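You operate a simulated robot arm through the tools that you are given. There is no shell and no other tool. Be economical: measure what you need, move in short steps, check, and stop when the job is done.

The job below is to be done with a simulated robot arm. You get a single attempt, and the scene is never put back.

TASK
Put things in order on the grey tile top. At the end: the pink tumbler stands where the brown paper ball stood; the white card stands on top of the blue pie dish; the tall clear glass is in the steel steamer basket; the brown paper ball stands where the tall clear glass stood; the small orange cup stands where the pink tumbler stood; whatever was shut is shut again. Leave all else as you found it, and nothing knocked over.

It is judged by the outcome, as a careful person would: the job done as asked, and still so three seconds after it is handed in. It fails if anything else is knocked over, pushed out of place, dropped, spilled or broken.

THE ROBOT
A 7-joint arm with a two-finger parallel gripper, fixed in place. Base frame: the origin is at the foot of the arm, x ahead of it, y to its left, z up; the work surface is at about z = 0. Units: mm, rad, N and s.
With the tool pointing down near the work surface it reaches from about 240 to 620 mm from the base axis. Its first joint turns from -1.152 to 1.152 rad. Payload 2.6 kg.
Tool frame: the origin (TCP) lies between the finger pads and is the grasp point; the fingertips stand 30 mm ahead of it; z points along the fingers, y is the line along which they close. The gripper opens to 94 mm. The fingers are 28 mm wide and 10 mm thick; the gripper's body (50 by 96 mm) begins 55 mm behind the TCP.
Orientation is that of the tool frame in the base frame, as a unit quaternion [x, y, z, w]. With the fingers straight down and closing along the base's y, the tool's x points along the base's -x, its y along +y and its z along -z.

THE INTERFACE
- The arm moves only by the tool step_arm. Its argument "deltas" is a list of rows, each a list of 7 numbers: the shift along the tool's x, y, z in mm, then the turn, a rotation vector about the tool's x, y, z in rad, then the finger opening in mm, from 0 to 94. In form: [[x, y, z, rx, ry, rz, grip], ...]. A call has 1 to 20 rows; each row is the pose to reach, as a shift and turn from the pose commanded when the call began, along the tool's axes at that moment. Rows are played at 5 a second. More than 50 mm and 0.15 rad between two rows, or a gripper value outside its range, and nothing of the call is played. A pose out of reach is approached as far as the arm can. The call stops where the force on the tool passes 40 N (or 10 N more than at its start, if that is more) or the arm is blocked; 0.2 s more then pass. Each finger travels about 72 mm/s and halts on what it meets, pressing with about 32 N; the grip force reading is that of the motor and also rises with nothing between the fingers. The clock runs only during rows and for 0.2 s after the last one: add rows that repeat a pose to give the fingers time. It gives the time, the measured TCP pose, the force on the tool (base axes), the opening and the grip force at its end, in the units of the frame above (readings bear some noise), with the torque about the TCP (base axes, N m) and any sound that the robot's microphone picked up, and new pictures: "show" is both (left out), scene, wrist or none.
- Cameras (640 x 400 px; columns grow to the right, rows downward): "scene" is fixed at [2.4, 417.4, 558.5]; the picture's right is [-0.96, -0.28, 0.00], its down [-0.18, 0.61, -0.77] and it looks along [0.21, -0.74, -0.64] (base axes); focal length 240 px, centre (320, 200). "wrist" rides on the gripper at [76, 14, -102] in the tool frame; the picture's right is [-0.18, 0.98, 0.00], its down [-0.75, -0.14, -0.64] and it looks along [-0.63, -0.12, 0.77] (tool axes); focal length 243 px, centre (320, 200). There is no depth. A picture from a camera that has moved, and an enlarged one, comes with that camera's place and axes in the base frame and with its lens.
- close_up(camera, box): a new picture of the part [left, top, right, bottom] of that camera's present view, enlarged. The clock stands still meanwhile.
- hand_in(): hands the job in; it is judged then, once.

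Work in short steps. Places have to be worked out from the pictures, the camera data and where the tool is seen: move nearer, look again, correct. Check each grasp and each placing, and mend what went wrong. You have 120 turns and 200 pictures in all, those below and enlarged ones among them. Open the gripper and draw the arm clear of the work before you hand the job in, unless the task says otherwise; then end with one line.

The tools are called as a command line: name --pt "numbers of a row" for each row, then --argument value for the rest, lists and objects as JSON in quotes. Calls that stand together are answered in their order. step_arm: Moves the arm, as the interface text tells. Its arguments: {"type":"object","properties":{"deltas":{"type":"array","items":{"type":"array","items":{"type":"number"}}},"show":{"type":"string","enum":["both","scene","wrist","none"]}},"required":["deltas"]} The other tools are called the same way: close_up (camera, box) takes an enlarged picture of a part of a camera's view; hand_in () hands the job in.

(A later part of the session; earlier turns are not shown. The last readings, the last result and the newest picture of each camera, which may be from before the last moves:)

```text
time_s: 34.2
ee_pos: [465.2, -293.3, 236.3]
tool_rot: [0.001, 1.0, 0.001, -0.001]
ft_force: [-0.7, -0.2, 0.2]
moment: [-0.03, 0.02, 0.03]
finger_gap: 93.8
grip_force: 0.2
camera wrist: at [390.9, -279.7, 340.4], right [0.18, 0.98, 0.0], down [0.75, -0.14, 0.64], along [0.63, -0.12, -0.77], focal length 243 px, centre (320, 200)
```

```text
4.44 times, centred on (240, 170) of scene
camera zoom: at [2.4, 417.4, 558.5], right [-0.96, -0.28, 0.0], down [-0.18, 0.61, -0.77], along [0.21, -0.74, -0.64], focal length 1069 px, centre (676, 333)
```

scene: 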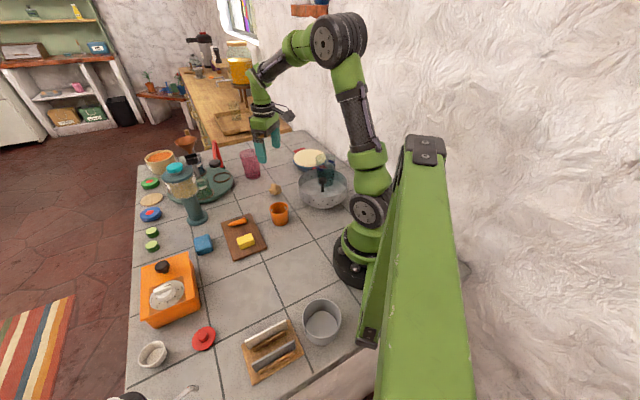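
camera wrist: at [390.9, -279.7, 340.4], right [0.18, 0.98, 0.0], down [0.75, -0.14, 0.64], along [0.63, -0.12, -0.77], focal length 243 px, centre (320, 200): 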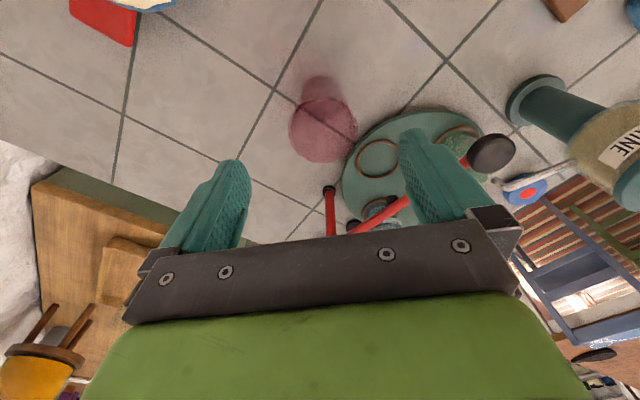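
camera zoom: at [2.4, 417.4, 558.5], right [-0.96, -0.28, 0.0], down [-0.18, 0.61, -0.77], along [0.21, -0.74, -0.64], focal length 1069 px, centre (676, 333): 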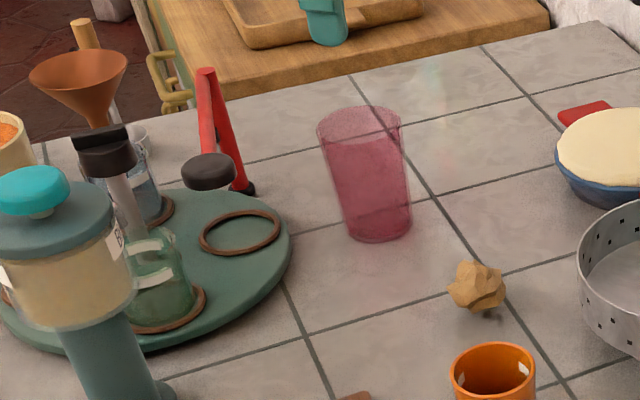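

close_up --camera "wrist" --box '[240, 50, 480, 230]'

```text
2.22 times, centred on (360, 140) of wrist
camera zoom: at [390.9, -279.7, 340.4], right [0.18, 0.98, 0.0], down [0.75, -0.14, 0.64], along [0.63, -0.12, -0.77], focal length 539 px, centre (231, 333)
```

zoom: 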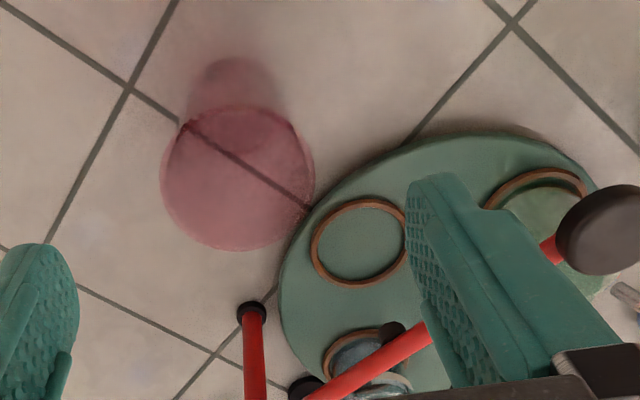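

The tumbler is at about (490,-297), height ≈115, rim ≈67 mm. I descend around it with the fingers closing along y, clear of the turntable.

step_arm --pt "-24 -4 0 0 0 0 94" --pt "-24 -4 40 0 0 0 94" --pt "-24 -4 80 0 0 0 94" --pt "-24 -4 80 0 0 0 94" --show "wrist"

```text
time_s: 35.2
ee_pos: [489.2, -296.8, 155.6]
tool_rot: [0.0, 1.0, 0.0, 0.001]
ft_force: [-0.3, 0.0, 1.0]
moment: [0.01, -0.01, 0.03]
finger_gap: 93.8
grip_force: 0.1
camera wrist: at [414.5, -282.9, 260.0], right [0.18, 0.98, 0.0], down [0.75, -0.14, 0.64], along [0.63, -0.12, -0.77], focal length 243 px, centre (320, 200)
```

wrist: 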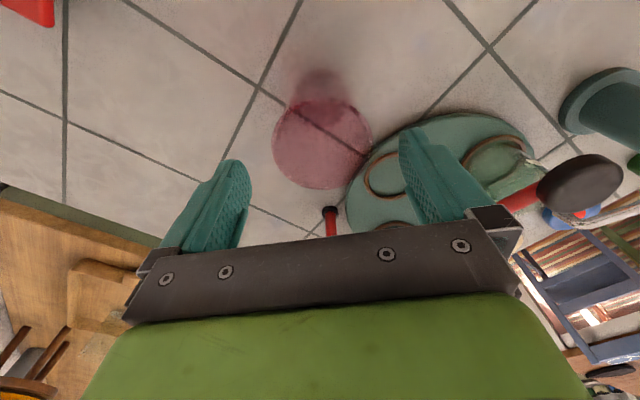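

It is aligned (488,-297). I continue down and close.

step_arm --pt "1 0 35 0 0 0 94" --pt "1 0 70 0 0 0 94" --pt "1 0 70 0 0 0 94" --pt "1 0 70 0 0 0 75" --pt "1 0 70 0 0 0 60" --pt "1 0 70 0 0 0 45" --pt "1 0 70 0 0 0 45" --show "wrist"

```text
time_s: 36.8
ee_pos: [488.0, -298.0, 86.1]
tool_rot: [0.0, 1.0, 0.001, 0.0]
ft_force: [-0.3, -0.9, -0.2]
moment: [0.04, -0.01, 0.01]
finger_gap: 75.7
grip_force: 31.9
camera wrist: at [413.6, -282.2, 189.0], right [0.18, 0.98, 0.0], down [0.75, -0.14, 0.64], along [0.63, -0.12, -0.77], focal length 243 px, centre (320, 200)
```

wrist: 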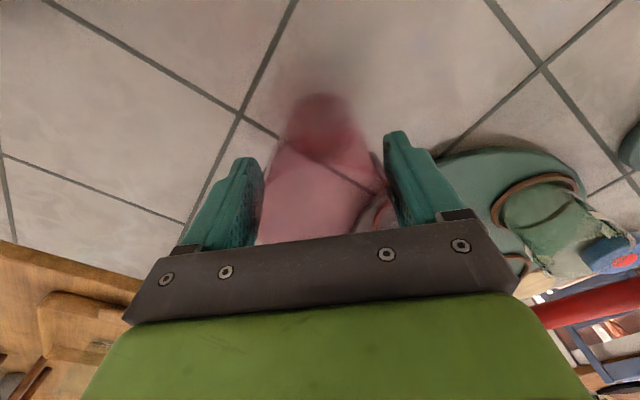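

The grip is firm (gap 75.7). I lift 120 mm and carry it to above the ball's old spot (311.5,171).

step_arm --pt "0 0 -15 0 0 0 45" --pt "0 0 -50 0 0 0 45" --pt "0 0 -90 0 0 0 45" --pt "0 0 -130 0 0 0 45" --pt "30 25 -130 0 0 0 45" --pt "55 60 -130 0 0 0 45" --pt "75 100 -130 0 0 0 45" --pt "90 140 -130 0 0 0 45" --pt "105 180 -130 0 0 0 45" --pt "115 220 -130 0 0 0 45" --pt "125 262 -130 0 0 0 45" --pt "135 304 -130 0 0 0 45" --pt "145 346 -130 0 0 0 45" --pt "155 388 -130 0 0 0 45" --pt "165 430 -130 0 0 0 45" --pt "176.5 469 -130 0 0 0 45" --pt "176.5 469 -130 0 0 0 45" --show "both"

```text
time_s: 40.4
ee_pos: [306.9, 170.8, 216.4]
tool_rot: [0.001, 1.0, 0.0, -0.001]
ft_force: [0.4, 0.3, -2.2]
moment: [0.03, 0.02, -0.05]
finger_gap: 75.1
grip_force: 32.0
camera wrist: at [233.4, 185.7, 319.8], right [0.18, 0.98, 0.0], down [0.75, -0.14, 0.64], along [0.63, -0.12, -0.77], focal length 243 px, centre (320, 200)
```

scene: 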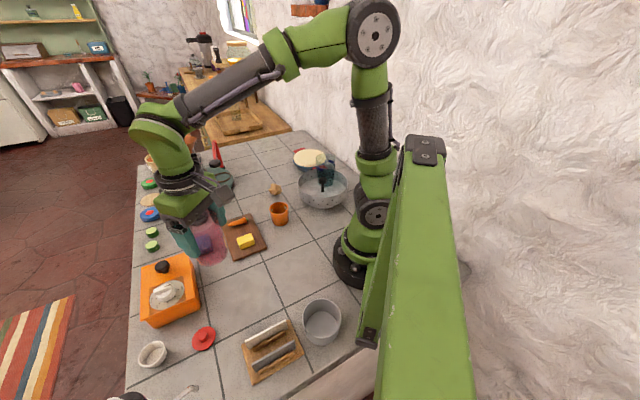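
wrist: 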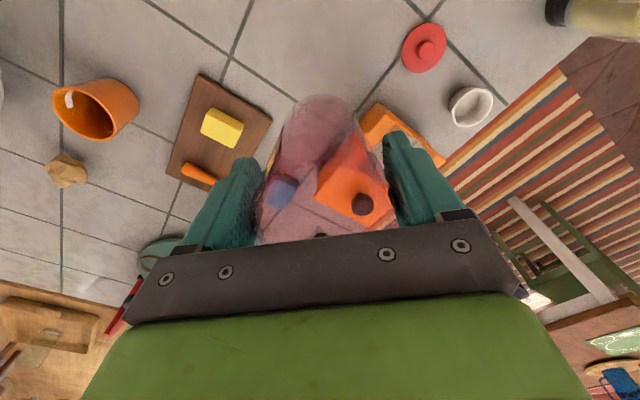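

I shift +2 mm in x and lower most of the way, watching the box clearance.

step_arm --pt "-2 0 40 0 0 0 45" --pt "-2 0 80 0 0 0 45" --pt "-2 0 110 0 0 0 45" --pt "-2 0 122 0 0 0 45" --pt "-2 0 122 0 0 0 45" --show "both"

```text
time_s: 41.6
ee_pos: [312.6, 171.1, 95.0]
tool_rot: [0.0, 1.0, 0.0, 0.0]
ft_force: [-0.6, 0.0, -2.0]
moment: [-0.02, 0.04, -0.04]
finger_gap: 75.5
grip_force: 31.3
camera wrist: at [238.3, 186.1, 198.3], right [0.18, 0.98, 0.0], down [0.75, -0.14, 0.64], along [0.63, -0.12, -0.77], focal length 243 px, centre (320, 200)
```

scene: 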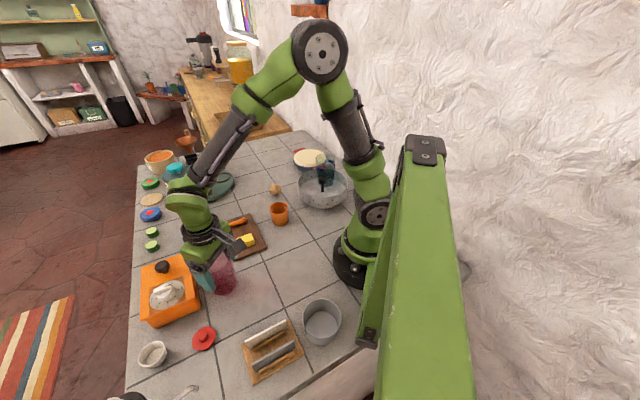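
wrist: 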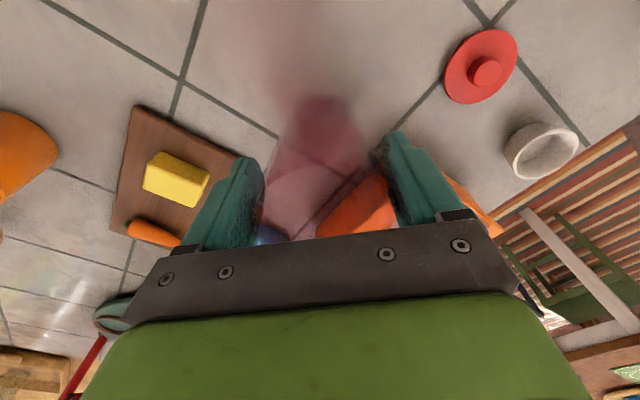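

Well placed. I make the final lowering in small steps.

step_arm --pt "0 0 3 0 0 0 45" --pt "0 0 6 0 0 0 45" --pt "0 0 8 0 0 0 45" --pt "0 0 8 0 0 0 45" --show "none"

```text
time_s: 42.6
ee_pos: [313.1, 170.6, 87.5]
tool_rot: [0.0, 1.0, 0.0, 0.001]
ft_force: [0.1, 0.3, -1.5]
moment: [0.03, 0.04, 0.01]
finger_gap: 75.3
grip_force: 31.8
```

step_arm --pt "0 0 1 0 0 0 45" --pt "0 0 2 0 0 0 45" --pt "0 0 2 0 0 0 45" --show "none"

```text
time_s: 43.4
ee_pos: [313.6, 170.3, 86.2]
tool_rot: [0.0, 1.0, 0.0, 0.001]
ft_force: [-3.6, -2.9, 13.8]
moment: [0.05, 0.15, -0.01]
finger_gap: 75.3
grip_force: 32.2
```

It has contact (14 N). I release and rise.

step_arm --pt "0 0 -0.7 0 0 0 74" --pt "0 0 -0.7 0 0 0 80" --pt "0 0 -0.7 0 0 0 88" --pt "0 0 -0.7 0 0 0 93" --pt "0 0 -0.7 0 0 0 93" --pt "0 0 -30 0 0 0 93" --pt "0 0 -70 0 0 0 93" --pt "0 0 -110 0 0 0 93" --pt "0 0 -150 0 0 0 93" --pt "0 0 -150 0 0 0 93" --show "both"

```text
time_s: 45.6
ee_pos: [312.9, 169.9, 234.9]
tool_rot: [0.0, 1.0, 0.0, -0.001]
ft_force: [-0.5, -0.5, 0.3]
moment: [0.01, 0.0, 0.0]
finger_gap: 93.0
grip_force: 0.1
camera wrist: at [238.3, 184.5, 338.0], right [0.18, 0.98, 0.0], down [0.75, -0.14, 0.64], along [0.63, -0.12, -0.77], focal length 243 px, centre (320, 200)
```

scene: 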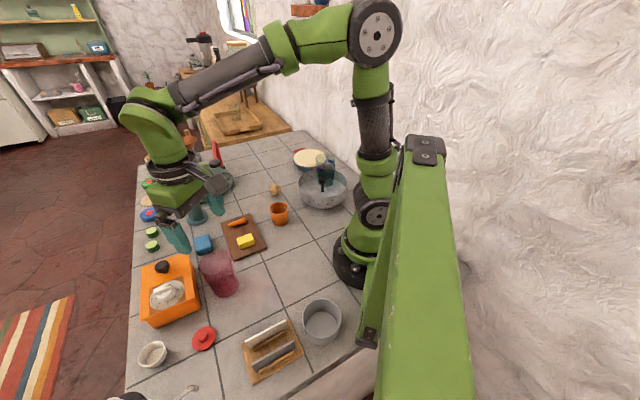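
wrist: 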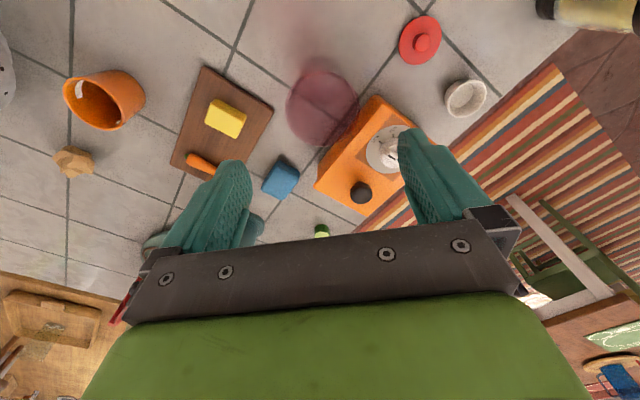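

The tumbler stands at the ball's old spot. Next I move over the orange cup.

step_arm --pt "4 -38 0 0 0 0 93" --pt "8 -76 0 0 0 0 93" --pt "12 -114 0 0 0 0 93" --pt "16 -152 0 0 0 0 93" --pt "20 -190 0 0 0 0 93" --pt "25 -228 10 0 0 0 93" --pt "29 -263 30 0 0 0 93" --pt "29 -263 40 0 0 0 93" --pt "29 -263 40 0 0 0 93" --show "wrist"

close_up --camera "wrist" --box '[240, 30, 400, 130]'

```text
time_s: 47.6
ee_pos: [284.2, -93.7, 194.4]
tool_rot: [0.0, 1.0, 0.0, 0.0]
ft_force: [-0.5, 0.5, -0.3]
moment: [0.0, 0.02, 0.0]
finger_gap: 92.9
grip_force: 0.1
camera wrist: at [209.8, -78.6, 297.6], right [0.18, 0.98, 0.0], down [0.75, -0.14, 0.64], along [0.63, -0.12, -0.77], focal length 243 px, centre (320, 200)
```

wrist: 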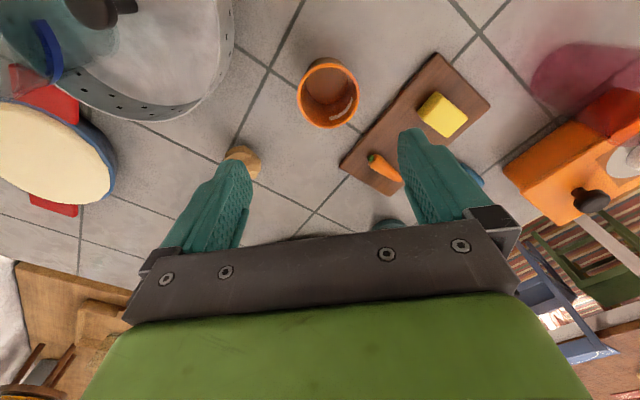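

```text
4.00 times, centred on (320, 80) of wrist
camera zoom: at [209.8, -78.6, 297.6], right [0.18, 0.98, 0.0], down [0.75, -0.14, 0.64], along [0.63, -0.12, -0.77], focal length 970 px, centre (320, 680)
```

zoom: 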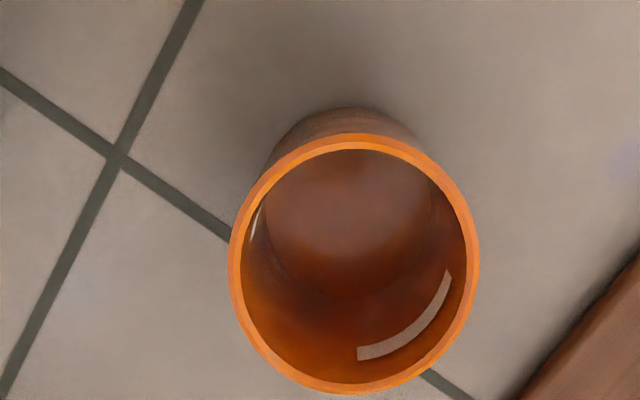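

The cup is at about (280,-86), rim ≈57 mm and ~66 tall. I descend partway and check.

step_arm --pt "4 7 40 0 0 0 93" --pt "4 7 80 0 0 0 93" --pt "4 7 80 0 0 0 93" --show "wrist"

```text
time_s: 48.4
ee_pos: [280.8, -88.8, 113.1]
tool_rot: [-0.001, 1.0, -0.001, 0.0]
ft_force: [-0.3, 0.6, -0.3]
moment: [0.01, 0.0, -0.01]
finger_gap: 93.1
grip_force: 0.1
camera wrist: at [205.2, -74.4, 215.9], right [0.18, 0.98, 0.0], down [0.75, -0.14, 0.64], along [0.63, -0.12, -0.77], focal length 243 px, centre (320, 200)
```

wrist: 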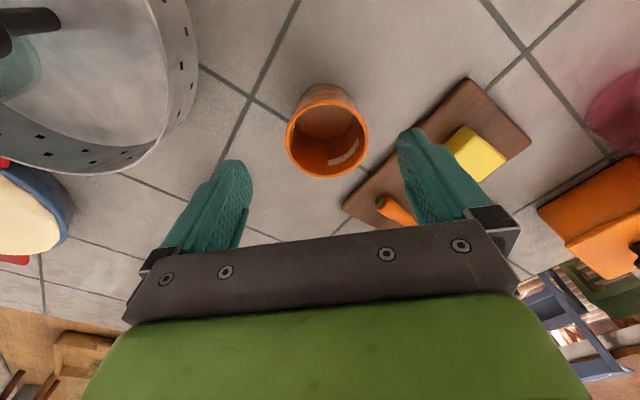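

Rim centre is at (278.5,-84). I nudge, descend to z≈45, and close.

step_arm --pt "1.5 4 30 0 0 0 93" --pt "1.5 4 55 0 0 0 93" --pt "1.5 4 68 0 0 0 93" --pt "1.5 4 68 0 0 0 80" --pt "1.5 4 68 0 0 0 60" --pt "1.5 4 68 0 0 0 40" --pt "1.5 4 68 0 0 0 40" --show "wrist"

```text
time_s: 50.0
ee_pos: [277.6, -82.6, 45.1]
tool_rot: [-0.001, 1.0, 0.0, 0.0]
ft_force: [0.8, 0.0, 0.3]
moment: [0.01, 0.01, 0.01]
finger_gap: 59.8
grip_force: 31.8
camera wrist: at [203.0, -68.9, 147.2], right [0.18, 0.98, 0.0], down [0.75, -0.14, 0.64], along [0.63, -0.12, -0.77], focal length 243 px, centre (320, 200)
```

wrist: 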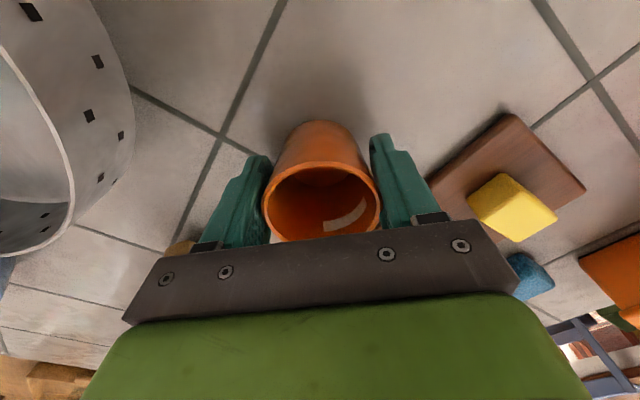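

The cup is gripped (59.8). I lift and carry it to the tumbler's old spot (488.5,-297).

step_arm --pt "0 0 -20 0 0 0 40" --pt "0 0 -60 0 0 0 40" --pt "0 0 -100 0 0 0 40" --pt "0 0 -120 0 0 0 40" --pt "-26 -27 -120 0 0 0 40" --pt "-52 -54 -120 0 0 0 40" --pt "-79 -80 -120 0 0 0 40" --pt "-105 -107 -120 0 0 0 40" --pt "-131 -134 -120 0 0 0 40" --pt "-158 -160 -120 0 0 0 40" --pt "-184 -187 -120 0 0 0 40" --pt "-210.5 -214 -120 0 0 0 40" --pt "-210.5 -214 -90 0 0 0 40" --pt "-210.5 -214 -50 0 0 0 40" --pt "-210.5 -214 -15 0 0 0 40" --pt "-210.5 -214 -15 0 0 0 40" --show "both"

```text
time_s: 53.4
ee_pos: [487.9, -293.1, 60.9]
tool_rot: [-0.001, 1.0, -0.001, 0.0]
ft_force: [0.9, 0.1, -0.5]
moment: [-0.01, -0.02, -0.02]
finger_gap: 59.7
grip_force: 31.7
camera wrist: at [414.4, -280.5, 164.2], right [0.18, 0.98, 0.0], down [0.75, -0.14, 0.64], along [0.63, -0.12, -0.77], focal length 243 px, centre (320, 200)
```

scene: 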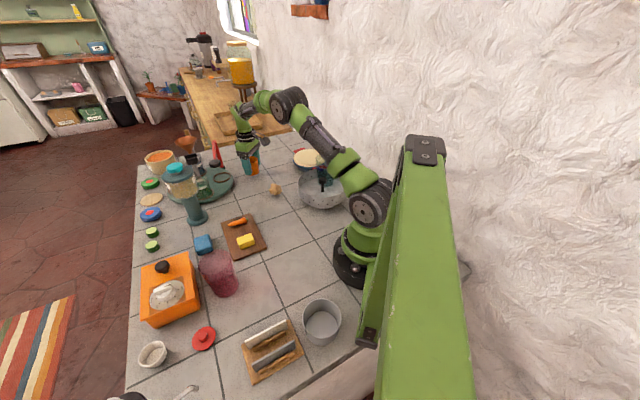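
wrist: 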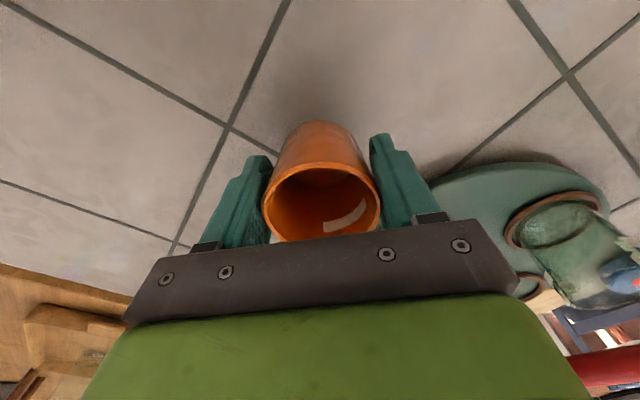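

I correct by ~1.5 mm against the tumbler grasp pose, and lower.

step_arm --pt "0.8 -1.7 8 0 0 0 40" --pt "0.8 -1.7 13 0 0 0 40" --pt "0.8 -1.7 15 0 0 0 40" --pt "0.8 -1.7 15 0 0 0 40" --show "none"

```text
time_s: 54.4
ee_pos: [488.9, -297.3, 46.6]
tool_rot: [0.0, 1.0, 0.0, 0.0]
ft_force: [-0.6, -1.6, -0.7]
moment: [0.05, 0.02, 0.02]
finger_gap: 60.1
grip_force: 32.2
```

step_arm --pt "0 0 1 0 0 0 40" --pt "0 0 2 0 0 0 40" --pt "0 0 2 0 0 0 40" --show "none"

```text
time_s: 55.2
ee_pos: [488.7, -297.8, 44.7]
tool_rot: [0.0, 1.0, 0.0, 0.0]
ft_force: [-0.2, -0.1, -0.8]
moment: [-0.05, -0.02, 0.01]
finger_gap: 59.5
grip_force: 32.4
```

step_arm --pt "0 0 1 0 0 0 40" --pt "0 0 1.5 0 0 0 40" --pt "0 0 1.5 0 0 0 40" --show "none"

```text
time_s: 56.0
ee_pos: [488.0, -297.6, 44.6]
tool_rot: [0.0, 1.0, 0.0, 0.0]
ft_force: [-2.9, -0.1, 5.3]
moment: [0.15, 0.06, 0.04]
finger_gap: 59.3
grip_force: 31.9
```

It has contact. I release and rise straight up.

step_arm --pt "0 0 0 0 0 0 58" --pt "0 0 0 0 0 0 66" --pt "0 0 0 0 0 0 76" --pt "0 0 0 0 0 0 90" --pt "0 0 0 0 0 0 90" --pt "0 0 -30 0 0 0 90" --pt "0 0 -70 0 0 0 90" --pt "0 0 -110 0 0 0 94" --pt "0 0 -150 0 0 0 94" --pt "0 0 -190 0 0 0 94" --pt "0 0 -190 0 0 0 94" --show "both"

close_up --camera "scene" --box '[200, 120, 380, 240]'

```text
time_s: 58.4
ee_pos: [489.2, -299.9, 230.3]
tool_rot: [0.0, 1.0, 0.0, 0.0]
ft_force: [0.8, 0.5, -0.8]
moment: [-0.02, 0.03, 0.02]
finger_gap: 93.9
grip_force: 0.1
camera wrist: at [414.7, -284.8, 333.8], right [0.18, 0.98, 0.0], down [0.75, -0.14, 0.64], along [0.63, -0.12, -0.77], focal length 243 px, centre (320, 200)
```

scene: 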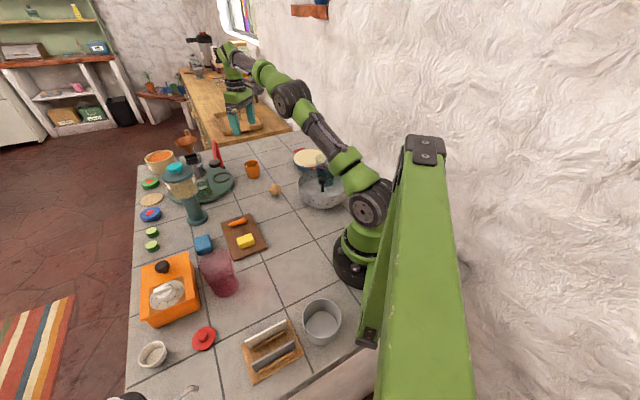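
wrist: 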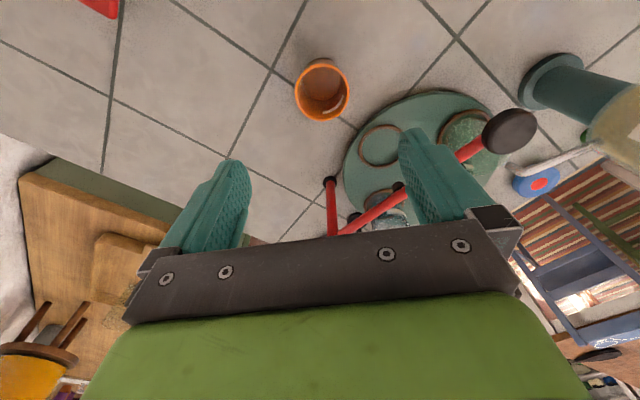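

```text
3.33 times, centred on (290, 180) of scene
camera zoom: at [2.4, 417.4, 558.5], right [-0.96, -0.28, 0.0], down [-0.18, 0.61, -0.77], along [0.21, -0.74, -0.64], focal length 802 px, centre (420, 267)
```

zoom: 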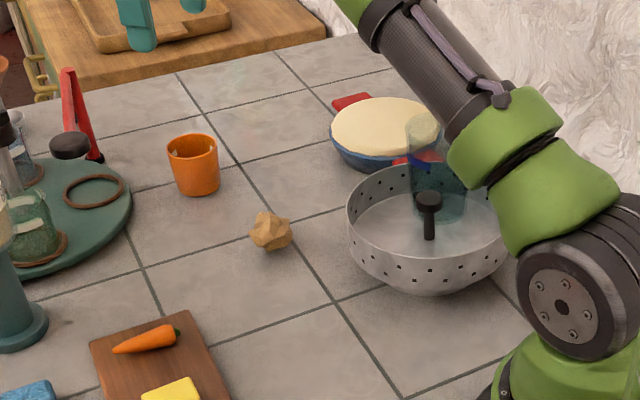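

The cup stands in place. Now I look at the pie dish from above, then the card.

step_arm --pt "35 -12 -15 0 0 0 94" --pt "70 -24 -30 0 0 0 94" --pt "105 -36 -45 0 0 0 94" --pt "140 -48 -60 0 0 0 94" --pt "175 -60 -70 0 0 0 94" --pt "190 -85 -70 0 0 0 94" --pt "190 -85 -70 0 0 0 94" --show "wrist"

close_up --camera "scene" --box '[230, 300, 350, 390]'

```text
time_s: 60.0
ee_pos: [299.1, -382.5, 302.4]
tool_rot: [0.0, 1.0, 0.0, 0.0]
ft_force: [1.1, 0.8, 0.2]
moment: [-0.04, 0.0, 0.01]
finger_gap: 93.8
grip_force: 0.1
camera wrist: at [224.5, -367.6, 406.3], right [0.18, 0.98, 0.0], down [0.75, -0.14, 0.64], along [0.63, -0.12, -0.77], focal length 243 px, centre (320, 200)
```

wrist: 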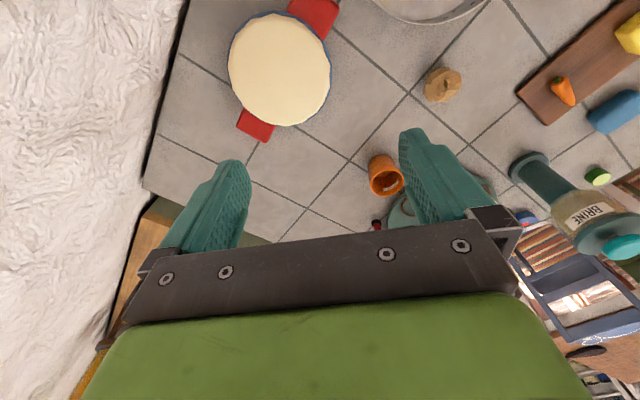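

```text
4.44 times, centred on (290, 345) of scene
camera zoom: at [2.4, 417.4, 558.5], right [-0.96, -0.28, 0.0], down [-0.18, 0.61, -0.77], along [0.21, -0.74, -0.64], focal length 1069 px, centre (453, -444)
```

zoom: 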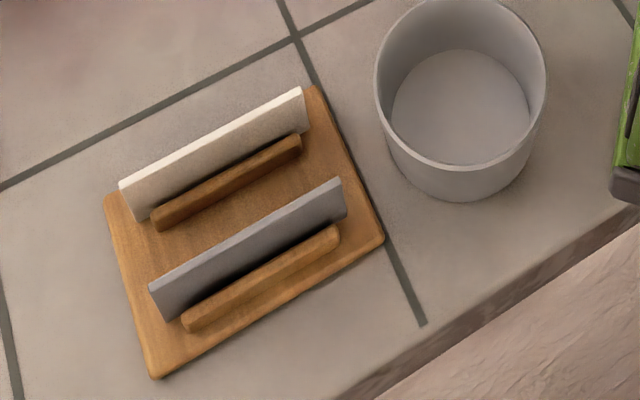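

The dish centre is about (290,-439), crust ≈136 mm across. The card is ~85 mm long, standing along the 45° direction. I fly to above it with the fingers turned to close across it.

step_arm --pt "0 42 0 0 0 0 94" --pt "0 84 0 0 0 0 94" --pt "0 126 0 0 0 0 94" --pt "0 168 0 0 0 0 94" --pt "0 210 0 0 0 0 94" --pt "0 252 0 0 0 0 94" --pt "0 294 0 0 0 0 94" --pt "0 336 0 0 0 0 94" --pt "0 380 0 0 0 0 94" --pt "20 417 10 0 0 -0.131 94" --pt "40 454 20 0 0 -0.262 94" --pt "60 491 30 0 0 -0.393 94" --pt "80 528 40 0 0 -0.524 94" --pt "100 565 55 0 0 -0.655 94" --pt "120 602 70 0 0 -0.785 94" --pt "141 640 85 0 0 -0.785 94" --pt "141 640 85 0 0 -0.785 94" --show "both"

```text
time_s: 63.6
ee_pos: [159.7, 256.9, 219.0]
tool_rot: [-0.383, 0.924, 0.001, 0.0]
ft_force: [-0.9, -0.2, -0.8]
moment: [0.01, 0.03, -0.04]
finger_gap: 94.0
grip_force: 0.2
camera wrist: at [96.8, 213.1, 321.2], right [-0.57, 0.82, 0.0], down [0.63, 0.43, 0.64], along [0.53, 0.36, -0.77], focal length 243 px, centre (320, 200)
```

scene: 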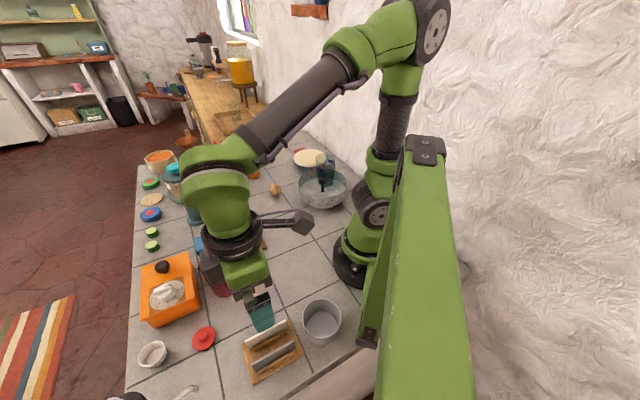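
wrist: 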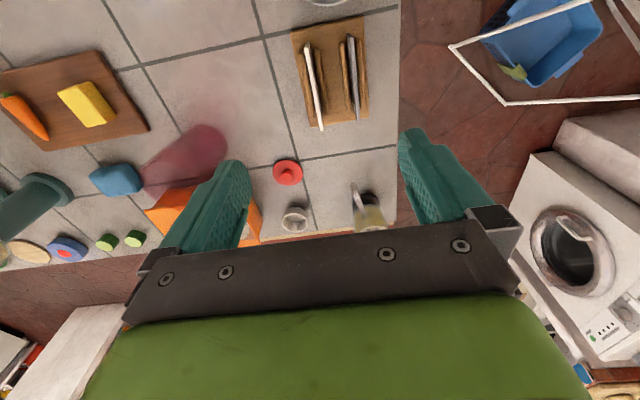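

close_up --camera "wrist" --box '[260, 0, 420, 140]'

```text
2.86 times, centred on (340, 70) of wrist
camera zoom: at [96.8, 213.1, 321.2], right [-0.57, 0.82, 0.0], down [0.63, 0.43, 0.64], along [0.53, 0.36, -0.77], focal length 693 px, centre (263, 571)
```

zoom: 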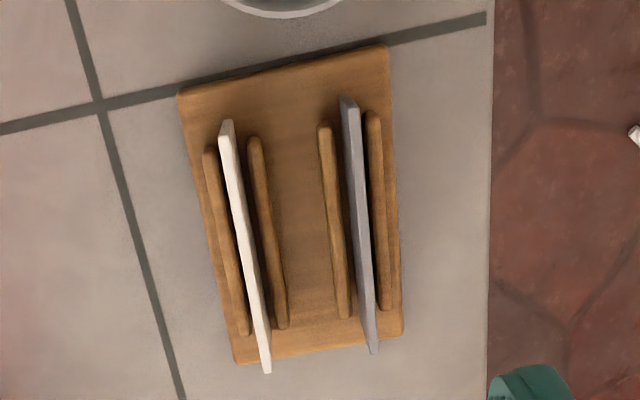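

The card top is at z≈47, centre about (162.5,251), ~87×37×5 mm. It sits between low ledges, with the grey card ~38 mm away. I narrow the fingers to 36 and descend partway to check alignment.

step_arm --pt "2.5 -5.8 30 0 0 0.015 70" --pt "2.5 -5.8 70 0 0 0.015 50" --pt "2.5 -5.8 110 0 0 0.015 36" --pt "2.5 -5.8 125 0 0 0.015 36" --pt "2.5 -5.8 125 0 0 0.015 36" --show "wrist"

close_up --camera "wrist" --box '[200, 50, 440, 200]'

close_up --camera "scene" --box '[220, 280, 340, 400]'

```text
time_s: 64.8
ee_pos: [159.2, 252.2, 93.0]
tool_rot: [-0.375, 0.927, 0.0, -0.001]
ft_force: [0.5, 0.3, 0.3]
moment: [0.01, 0.03, 0.01]
finger_gap: 36.0
grip_force: 0.1
camera wrist: at [96.8, 209.4, 195.8], right [-0.55, 0.83, 0.0], down [0.64, 0.42, 0.64], along [0.54, 0.35, -0.77], focal length 243 px, centre (320, 200)
```

wrist: 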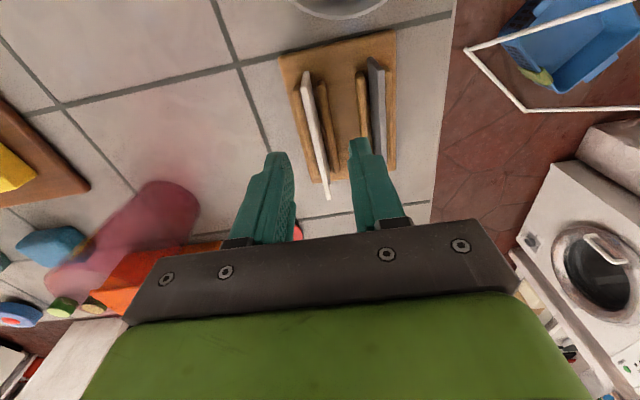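

```text
2.67 times, centred on (320, 125) of wrist
camera zoom: at [96.8, 209.4, 195.8], right [-0.55, 0.83, 0.0], down [0.64, 0.42, 0.64], along [0.54, 0.35, -0.77], focal length 647 px, centre (320, 400)
```

zoom: 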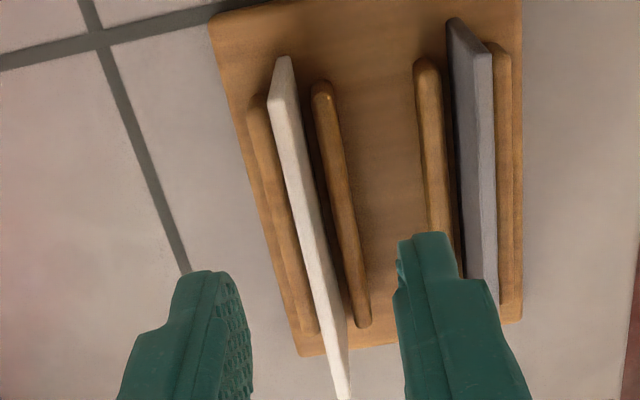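

```text
3.33 times, centred on (280, 340) of scene
camera zoom: at [2.4, 417.4, 558.5], right [-0.96, -0.28, 0.0], down [-0.18, 0.61, -0.77], along [0.21, -0.74, -0.64], focal length 802 px, centre (453, -267)
```

zoom: 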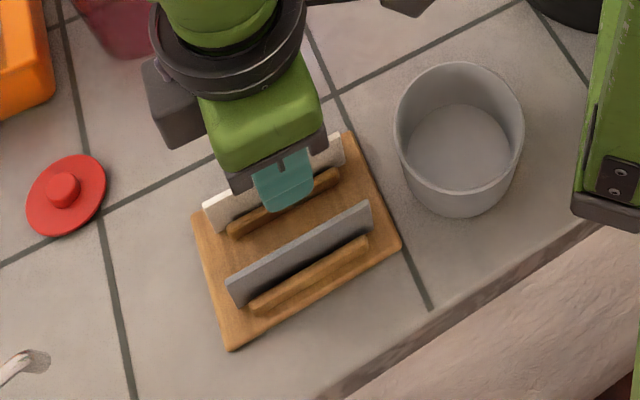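

The card centre is about (162,250.5). I nudge −1.8 mm across and trim the yaw, then descend to z≈57 (tips ≈27, above the ledges).

step_arm --pt "0.5 -1.8 15 0 0 0.02 36" --pt "0.5 -1.8 28 0 0 0.02 36" --pt "0.5 -1.8 36 0 0 0.02 36" --pt "0.5 -1.8 36 0 0 0.02 36" --show "none"

close_up --camera "wrist" --box '[220, 70, 460, 220]'

close_up --camera "scene" --box '[230, 300, 330, 390]'

```text
time_s: 65.8
ee_pos: [160.8, 250.7, 57.4]
tool_rot: [-0.366, 0.931, 0.001, 0.001]
ft_force: [-0.2, 0.4, 0.9]
moment: [0.02, -0.01, -0.02]
finger_gap: 36.2
grip_force: 0.0
```

```text
2.67 times, centred on (340, 145) of wrist
camera zoom: at [96.9, 208.8, 160.5], right [-0.54, 0.84, 0.0], down [0.65, 0.41, 0.64], along [0.54, 0.34, -0.77], focal length 647 px, centre (267, 347)
```

zoom: 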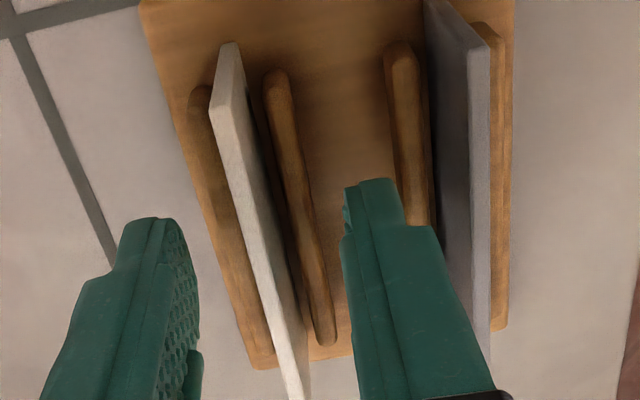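

```text
4.44 times, centred on (280, 345) of scene
camera zoom: at [2.4, 417.4, 558.5], right [-0.96, -0.28, 0.0], down [-0.18, 0.61, -0.77], along [0.21, -0.74, -0.64], focal length 1069 px, centre (498, -444)
```

zoom: 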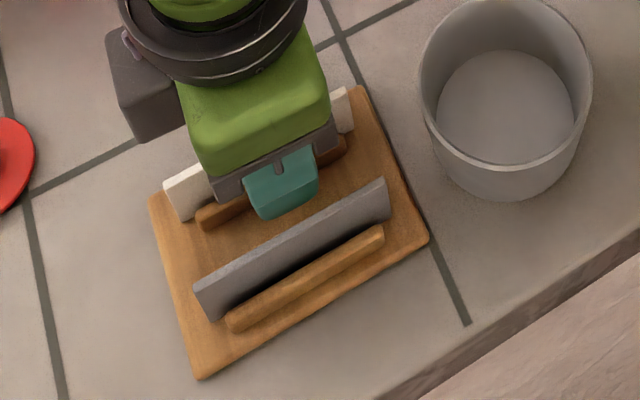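

The fingers straddle the card. I close gently.

step_arm --pt "0 0 0 0 0 0 25" --pt "0 0 0 0 0 0 15" --pt "0 0 0 0 0 0 8" --pt "0 0 0 0 0 0 0" --pt "0 0 0 0 0 0 0" --show "none"

close_up --camera "wrist" --box '[220, 70, 460, 220]'

```text
time_s: 67.0
ee_pos: [161.0, 249.3, 57.2]
tool_rot: [-0.367, 0.93, 0.0, 0.0]
ft_force: [-0.4, 0.3, 1.4]
moment: [-0.02, 0.01, -0.02]
finger_gap: 2.5
grip_force: 31.8
```

```text
2.67 times, centred on (340, 145) of wrist
camera zoom: at [97.0, 208.9, 160.7], right [-0.54, 0.84, 0.0], down [0.65, 0.41, 0.64], along [0.54, 0.34, -0.77], focal length 647 px, centre (267, 347)
```

zoom: 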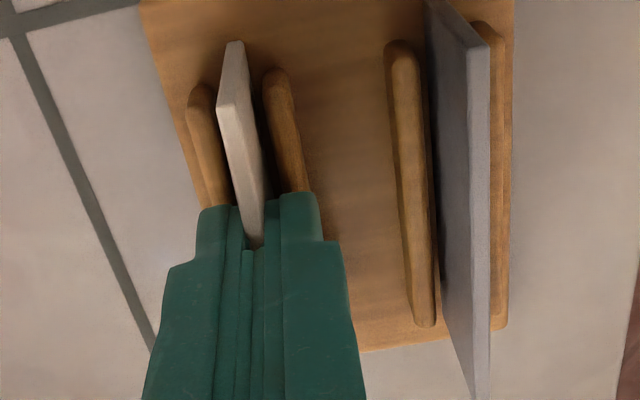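

Gap 2.5 mm with grip force; I lift out straight and check that the card comes along.

step_arm --pt "0 0 -10 0 0 0 0" --pt "0 0 -25 0 0 0 0" --pt "0 0 -50 0 0 0 0" --pt "0 0 -90 0 0 0 0" --pt "0 0 -90 0 0 0 0" --show "both"

close_up --camera "scene" --box '[200, 260, 340, 380]'

```text
time_s: 68.2
ee_pos: [161.3, 248.2, 147.2]
tool_rot: [-0.366, 0.931, 0.001, 0.0]
ft_force: [-0.1, 0.3, 0.1]
moment: [-0.01, -0.01, 0.0]
finger_gap: 2.6
grip_force: 32.3
camera wrist: at [96.9, 207.4, 250.1], right [-0.54, 0.84, 0.0], down [0.65, 0.41, 0.64], along [0.54, 0.34, -0.77], focal length 243 px, centre (320, 200)
```

scene: 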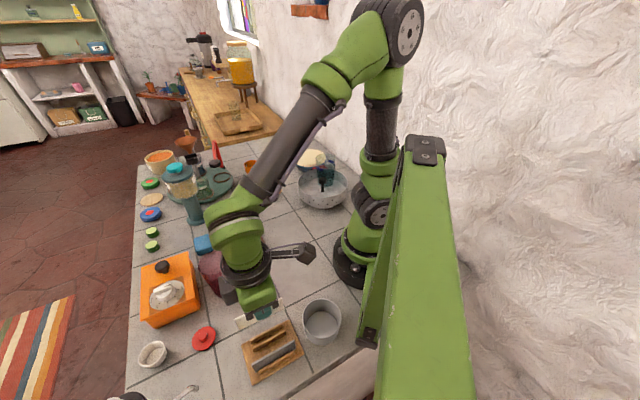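
wrist: 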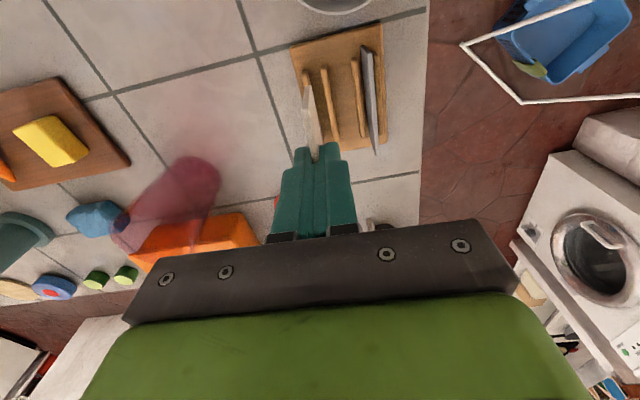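

```text
3.33 times, centred on (270, 320) of scene
camera zoom: at [2.4, 417.4, 558.5], right [-0.96, -0.28, 0.0], down [-0.18, 0.61, -0.77], along [0.21, -0.74, -0.64], focal length 802 px, centre (487, -200)
```

zoom: 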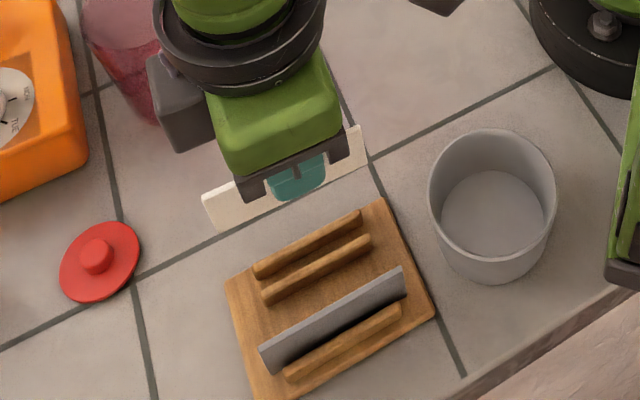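

The card is held upright. I carry it high around to the dish, turning the yaw back.

step_arm --pt "0 0 -33 0 0 0 0" --pt "0 0 -66 0 0 0 0" --pt "0 0 -100 0 0 0 0" --pt "0 0 -133 0 0 0 0" --pt "9.6 -39.5 -136 0 0 0.107 0" --pt "19.2 -79 -139 0 0 0.214 0" --pt "28.8 -118.4 -142 0 0 0.321 0" --pt "38.5 -157.9 -145 0 0 0.429 0" --pt "48 -197.4 -148 0 0 0.536 0" --pt "57.7 -236.8 -151 0 0 0.643 0" --pt "67.3 -276.3 -153 0 0 0.75 0" --pt "96.2 -307.4 -153 0 0 0.75 0" --pt "125.1 -338.4 -153 0 0 0.75 0" --pt "154.1 -369.5 -153 0 0 0.75 0" --pt "183 -400.6 -153 0 0 0.75 0" --pt "211.9 -431.6 -153 0 0 0.75 0" --pt "240.8 -462.7 -153 0 0 0.75 0" --pt "269.8 -493.8 -153 0 0 0.75 0" --pt "298.7 -524.8 -153 0 0 0.75 0" --pt "327.6 -555.9 -153 0 0 0.75 0" --show "both"

```text
time_s: 72.4
ee_pos: [300.5, -383.9, 300.7]
tool_rot: [0.0, 1.0, 0.001, 0.0]
ft_force: [0.0, 0.7, -0.6]
moment: [0.04, 0.0, 0.01]
finger_gap: 2.9
grip_force: 31.8
camera wrist: at [225.5, -367.5, 404.3], right [0.18, 0.98, 0.0], down [0.75, -0.14, 0.64], along [0.63, -0.12, -0.77], focal length 243 px, centre (320, 200)
```

scene: 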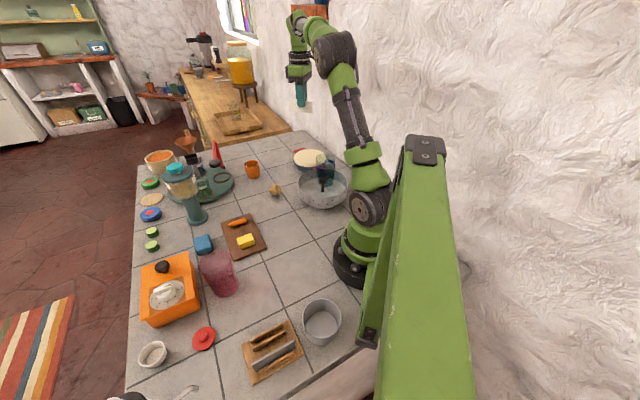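
wrist: 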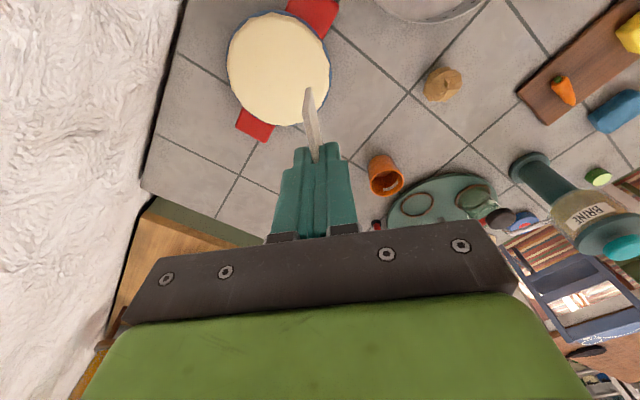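

I move over the dish centre and down to z≈150, then look.

step_arm --pt "5 -27 30 0 0 0 0" --pt "10 -54 60 0 0 0 0" --pt "10 -55 100 0 0 0 0" --pt "10 -55 150 0 0 0 0" --pt "10 -55 170 0 0 0 0" --pt "10 -55 170 0 0 0 0" --show "wrist"

close_up --camera "scene" --box '[260, 110, 360, 190]'

```text
time_s: 73.8
ee_pos: [287.4, -435.4, 131.7]
tool_rot: [0.001, 1.0, 0.0, 0.0]
ft_force: [-0.5, 0.4, -0.5]
moment: [-0.01, 0.02, -0.02]
finger_gap: 2.5
grip_force: 32.6
camera wrist: at [213.7, -420.2, 233.0], right [0.18, 0.98, 0.0], down [0.75, -0.14, 0.64], along [0.63, -0.12, -0.77], focal length 243 px, centre (320, 200)
```

wrist: 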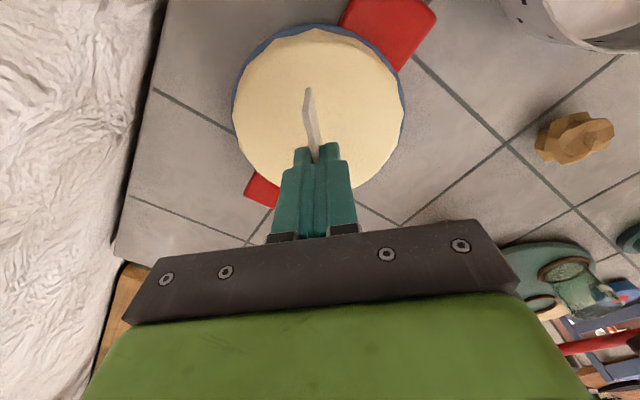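

```text
5.00 times, centred on (310, 150) of scene
camera zoom: at [2.4, 417.4, 558.5], right [-0.96, -0.28, 0.0], down [-0.18, 0.61, -0.77], along [0.21, -0.74, -0.64], focal length 1203 px, centre (370, 450)
```

zoom: 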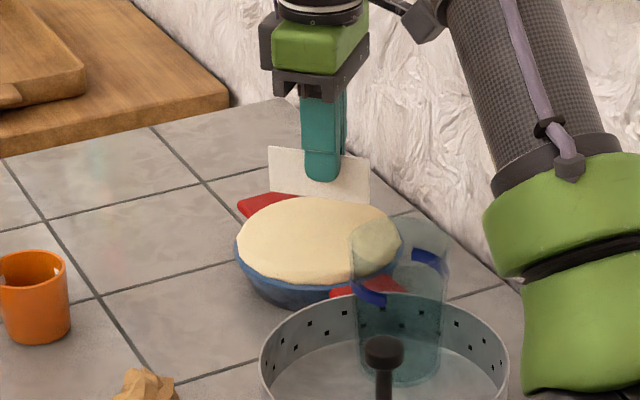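

The card's lower edge is ~50 mm below the TCP, over the dish centre. I lower toward the crust.

step_arm --pt "0 0 12 0 0 0 0" --pt "0 0 24 0 0 0 0" --pt "0 0 28 0 0 0 0" --pt "0 0 28 0 0 0 0" --show "none"

close_up --camera "scene" --box '[270, 125, 350, 185]'

```text
time_s: 74.8
ee_pos: [289.7, -435.7, 102.7]
tool_rot: [0.0, 1.0, 0.0, 0.0]
ft_force: [-0.3, -0.5, -0.4]
moment: [0.0, 0.0, 0.02]
finger_gap: 2.7
grip_force: 31.9
```

```text
6.67 times, centred on (310, 155) of scene
camera zoom: at [2.4, 417.4, 558.5], right [-0.96, -0.28, 0.0], down [-0.18, 0.61, -0.77], along [0.21, -0.74, -0.64], focal length 1603 px, centre (387, 500)
```

zoom: 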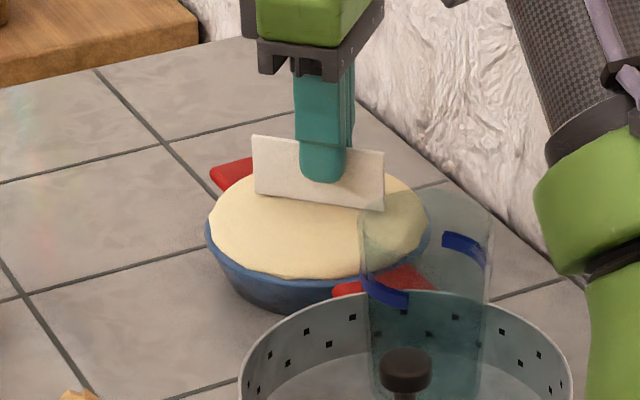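

Near the crust now; I lower in 1–2 mm steps watching the force.

step_arm --pt "0 0 2 0 0 0 0" --pt "0 0 4 0 0 0 0" --pt "0 0 5 0 0 0 0" --pt "0 0 5 0 0 0 0" --show "none"

```text
time_s: 75.8
ee_pos: [290.1, -435.0, 100.1]
tool_rot: [0.001, 1.0, -0.002, 0.002]
ft_force: [-5.0, 6.0, 29.9]
moment: [0.25, 0.24, 0.0]
finger_gap: 2.7
grip_force: 32.0
```

It has contact at about 30 N. I back off a little to near-zero load.

step_arm --pt "0 0 -1.5 0 0 0 0" --pt "0 0 -2 0 0 0 0" --pt "0 0 -2 0 0 0 0" --show "wrist"

close_up --camera "scene" --box '[270, 125, 350, 185]'

```text
time_s: 76.6
ee_pos: [291.6, -434.2, 100.4]
tool_rot: [-0.001, 1.0, -0.001, 0.001]
ft_force: [3.6, -3.8, 15.5]
moment: [-0.23, -0.33, -0.04]
finger_gap: 2.9
grip_force: 32.4
camera wrist: at [215.3, -420.2, 202.8], right [0.18, 0.98, 0.0], down [0.75, -0.14, 0.64], along [0.63, -0.12, -0.77], focal length 243 px, centre (320, 200)
```

wrist: 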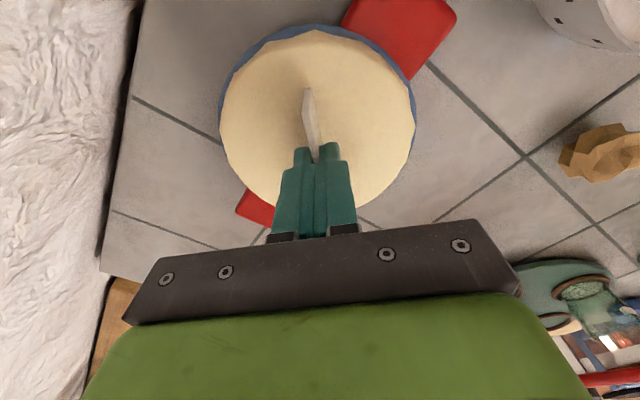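

```text
6.67 times, centred on (310, 155) of scene
camera zoom: at [2.3, 417.4, 558.4], right [-0.96, -0.28, 0.0], down [-0.18, 0.61, -0.77], along [0.21, -0.74, -0.64], focal length 1603 px, centre (387, 500)
```

zoom: 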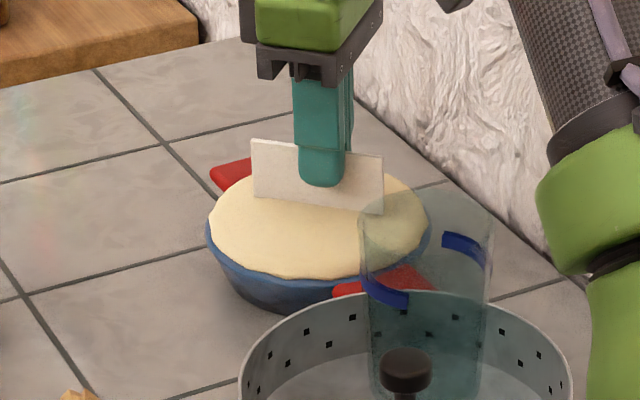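

step_arm --pt "0 0 -0.8 0 0 0 0" --pt "0 0 -0.8 0 0 0 0" --pt "0 0 -0.8 0 0 0 0" --show "none"

```text
time_s: 77.4
ee_pos: [290.0, -434.0, 100.3]
tool_rot: [-0.001, 1.0, 0.001, -0.001]
ft_force: [1.3, 0.8, 5.8]
moment: [0.01, -0.32, 0.03]
finger_gap: 2.9
grip_force: 31.5
```

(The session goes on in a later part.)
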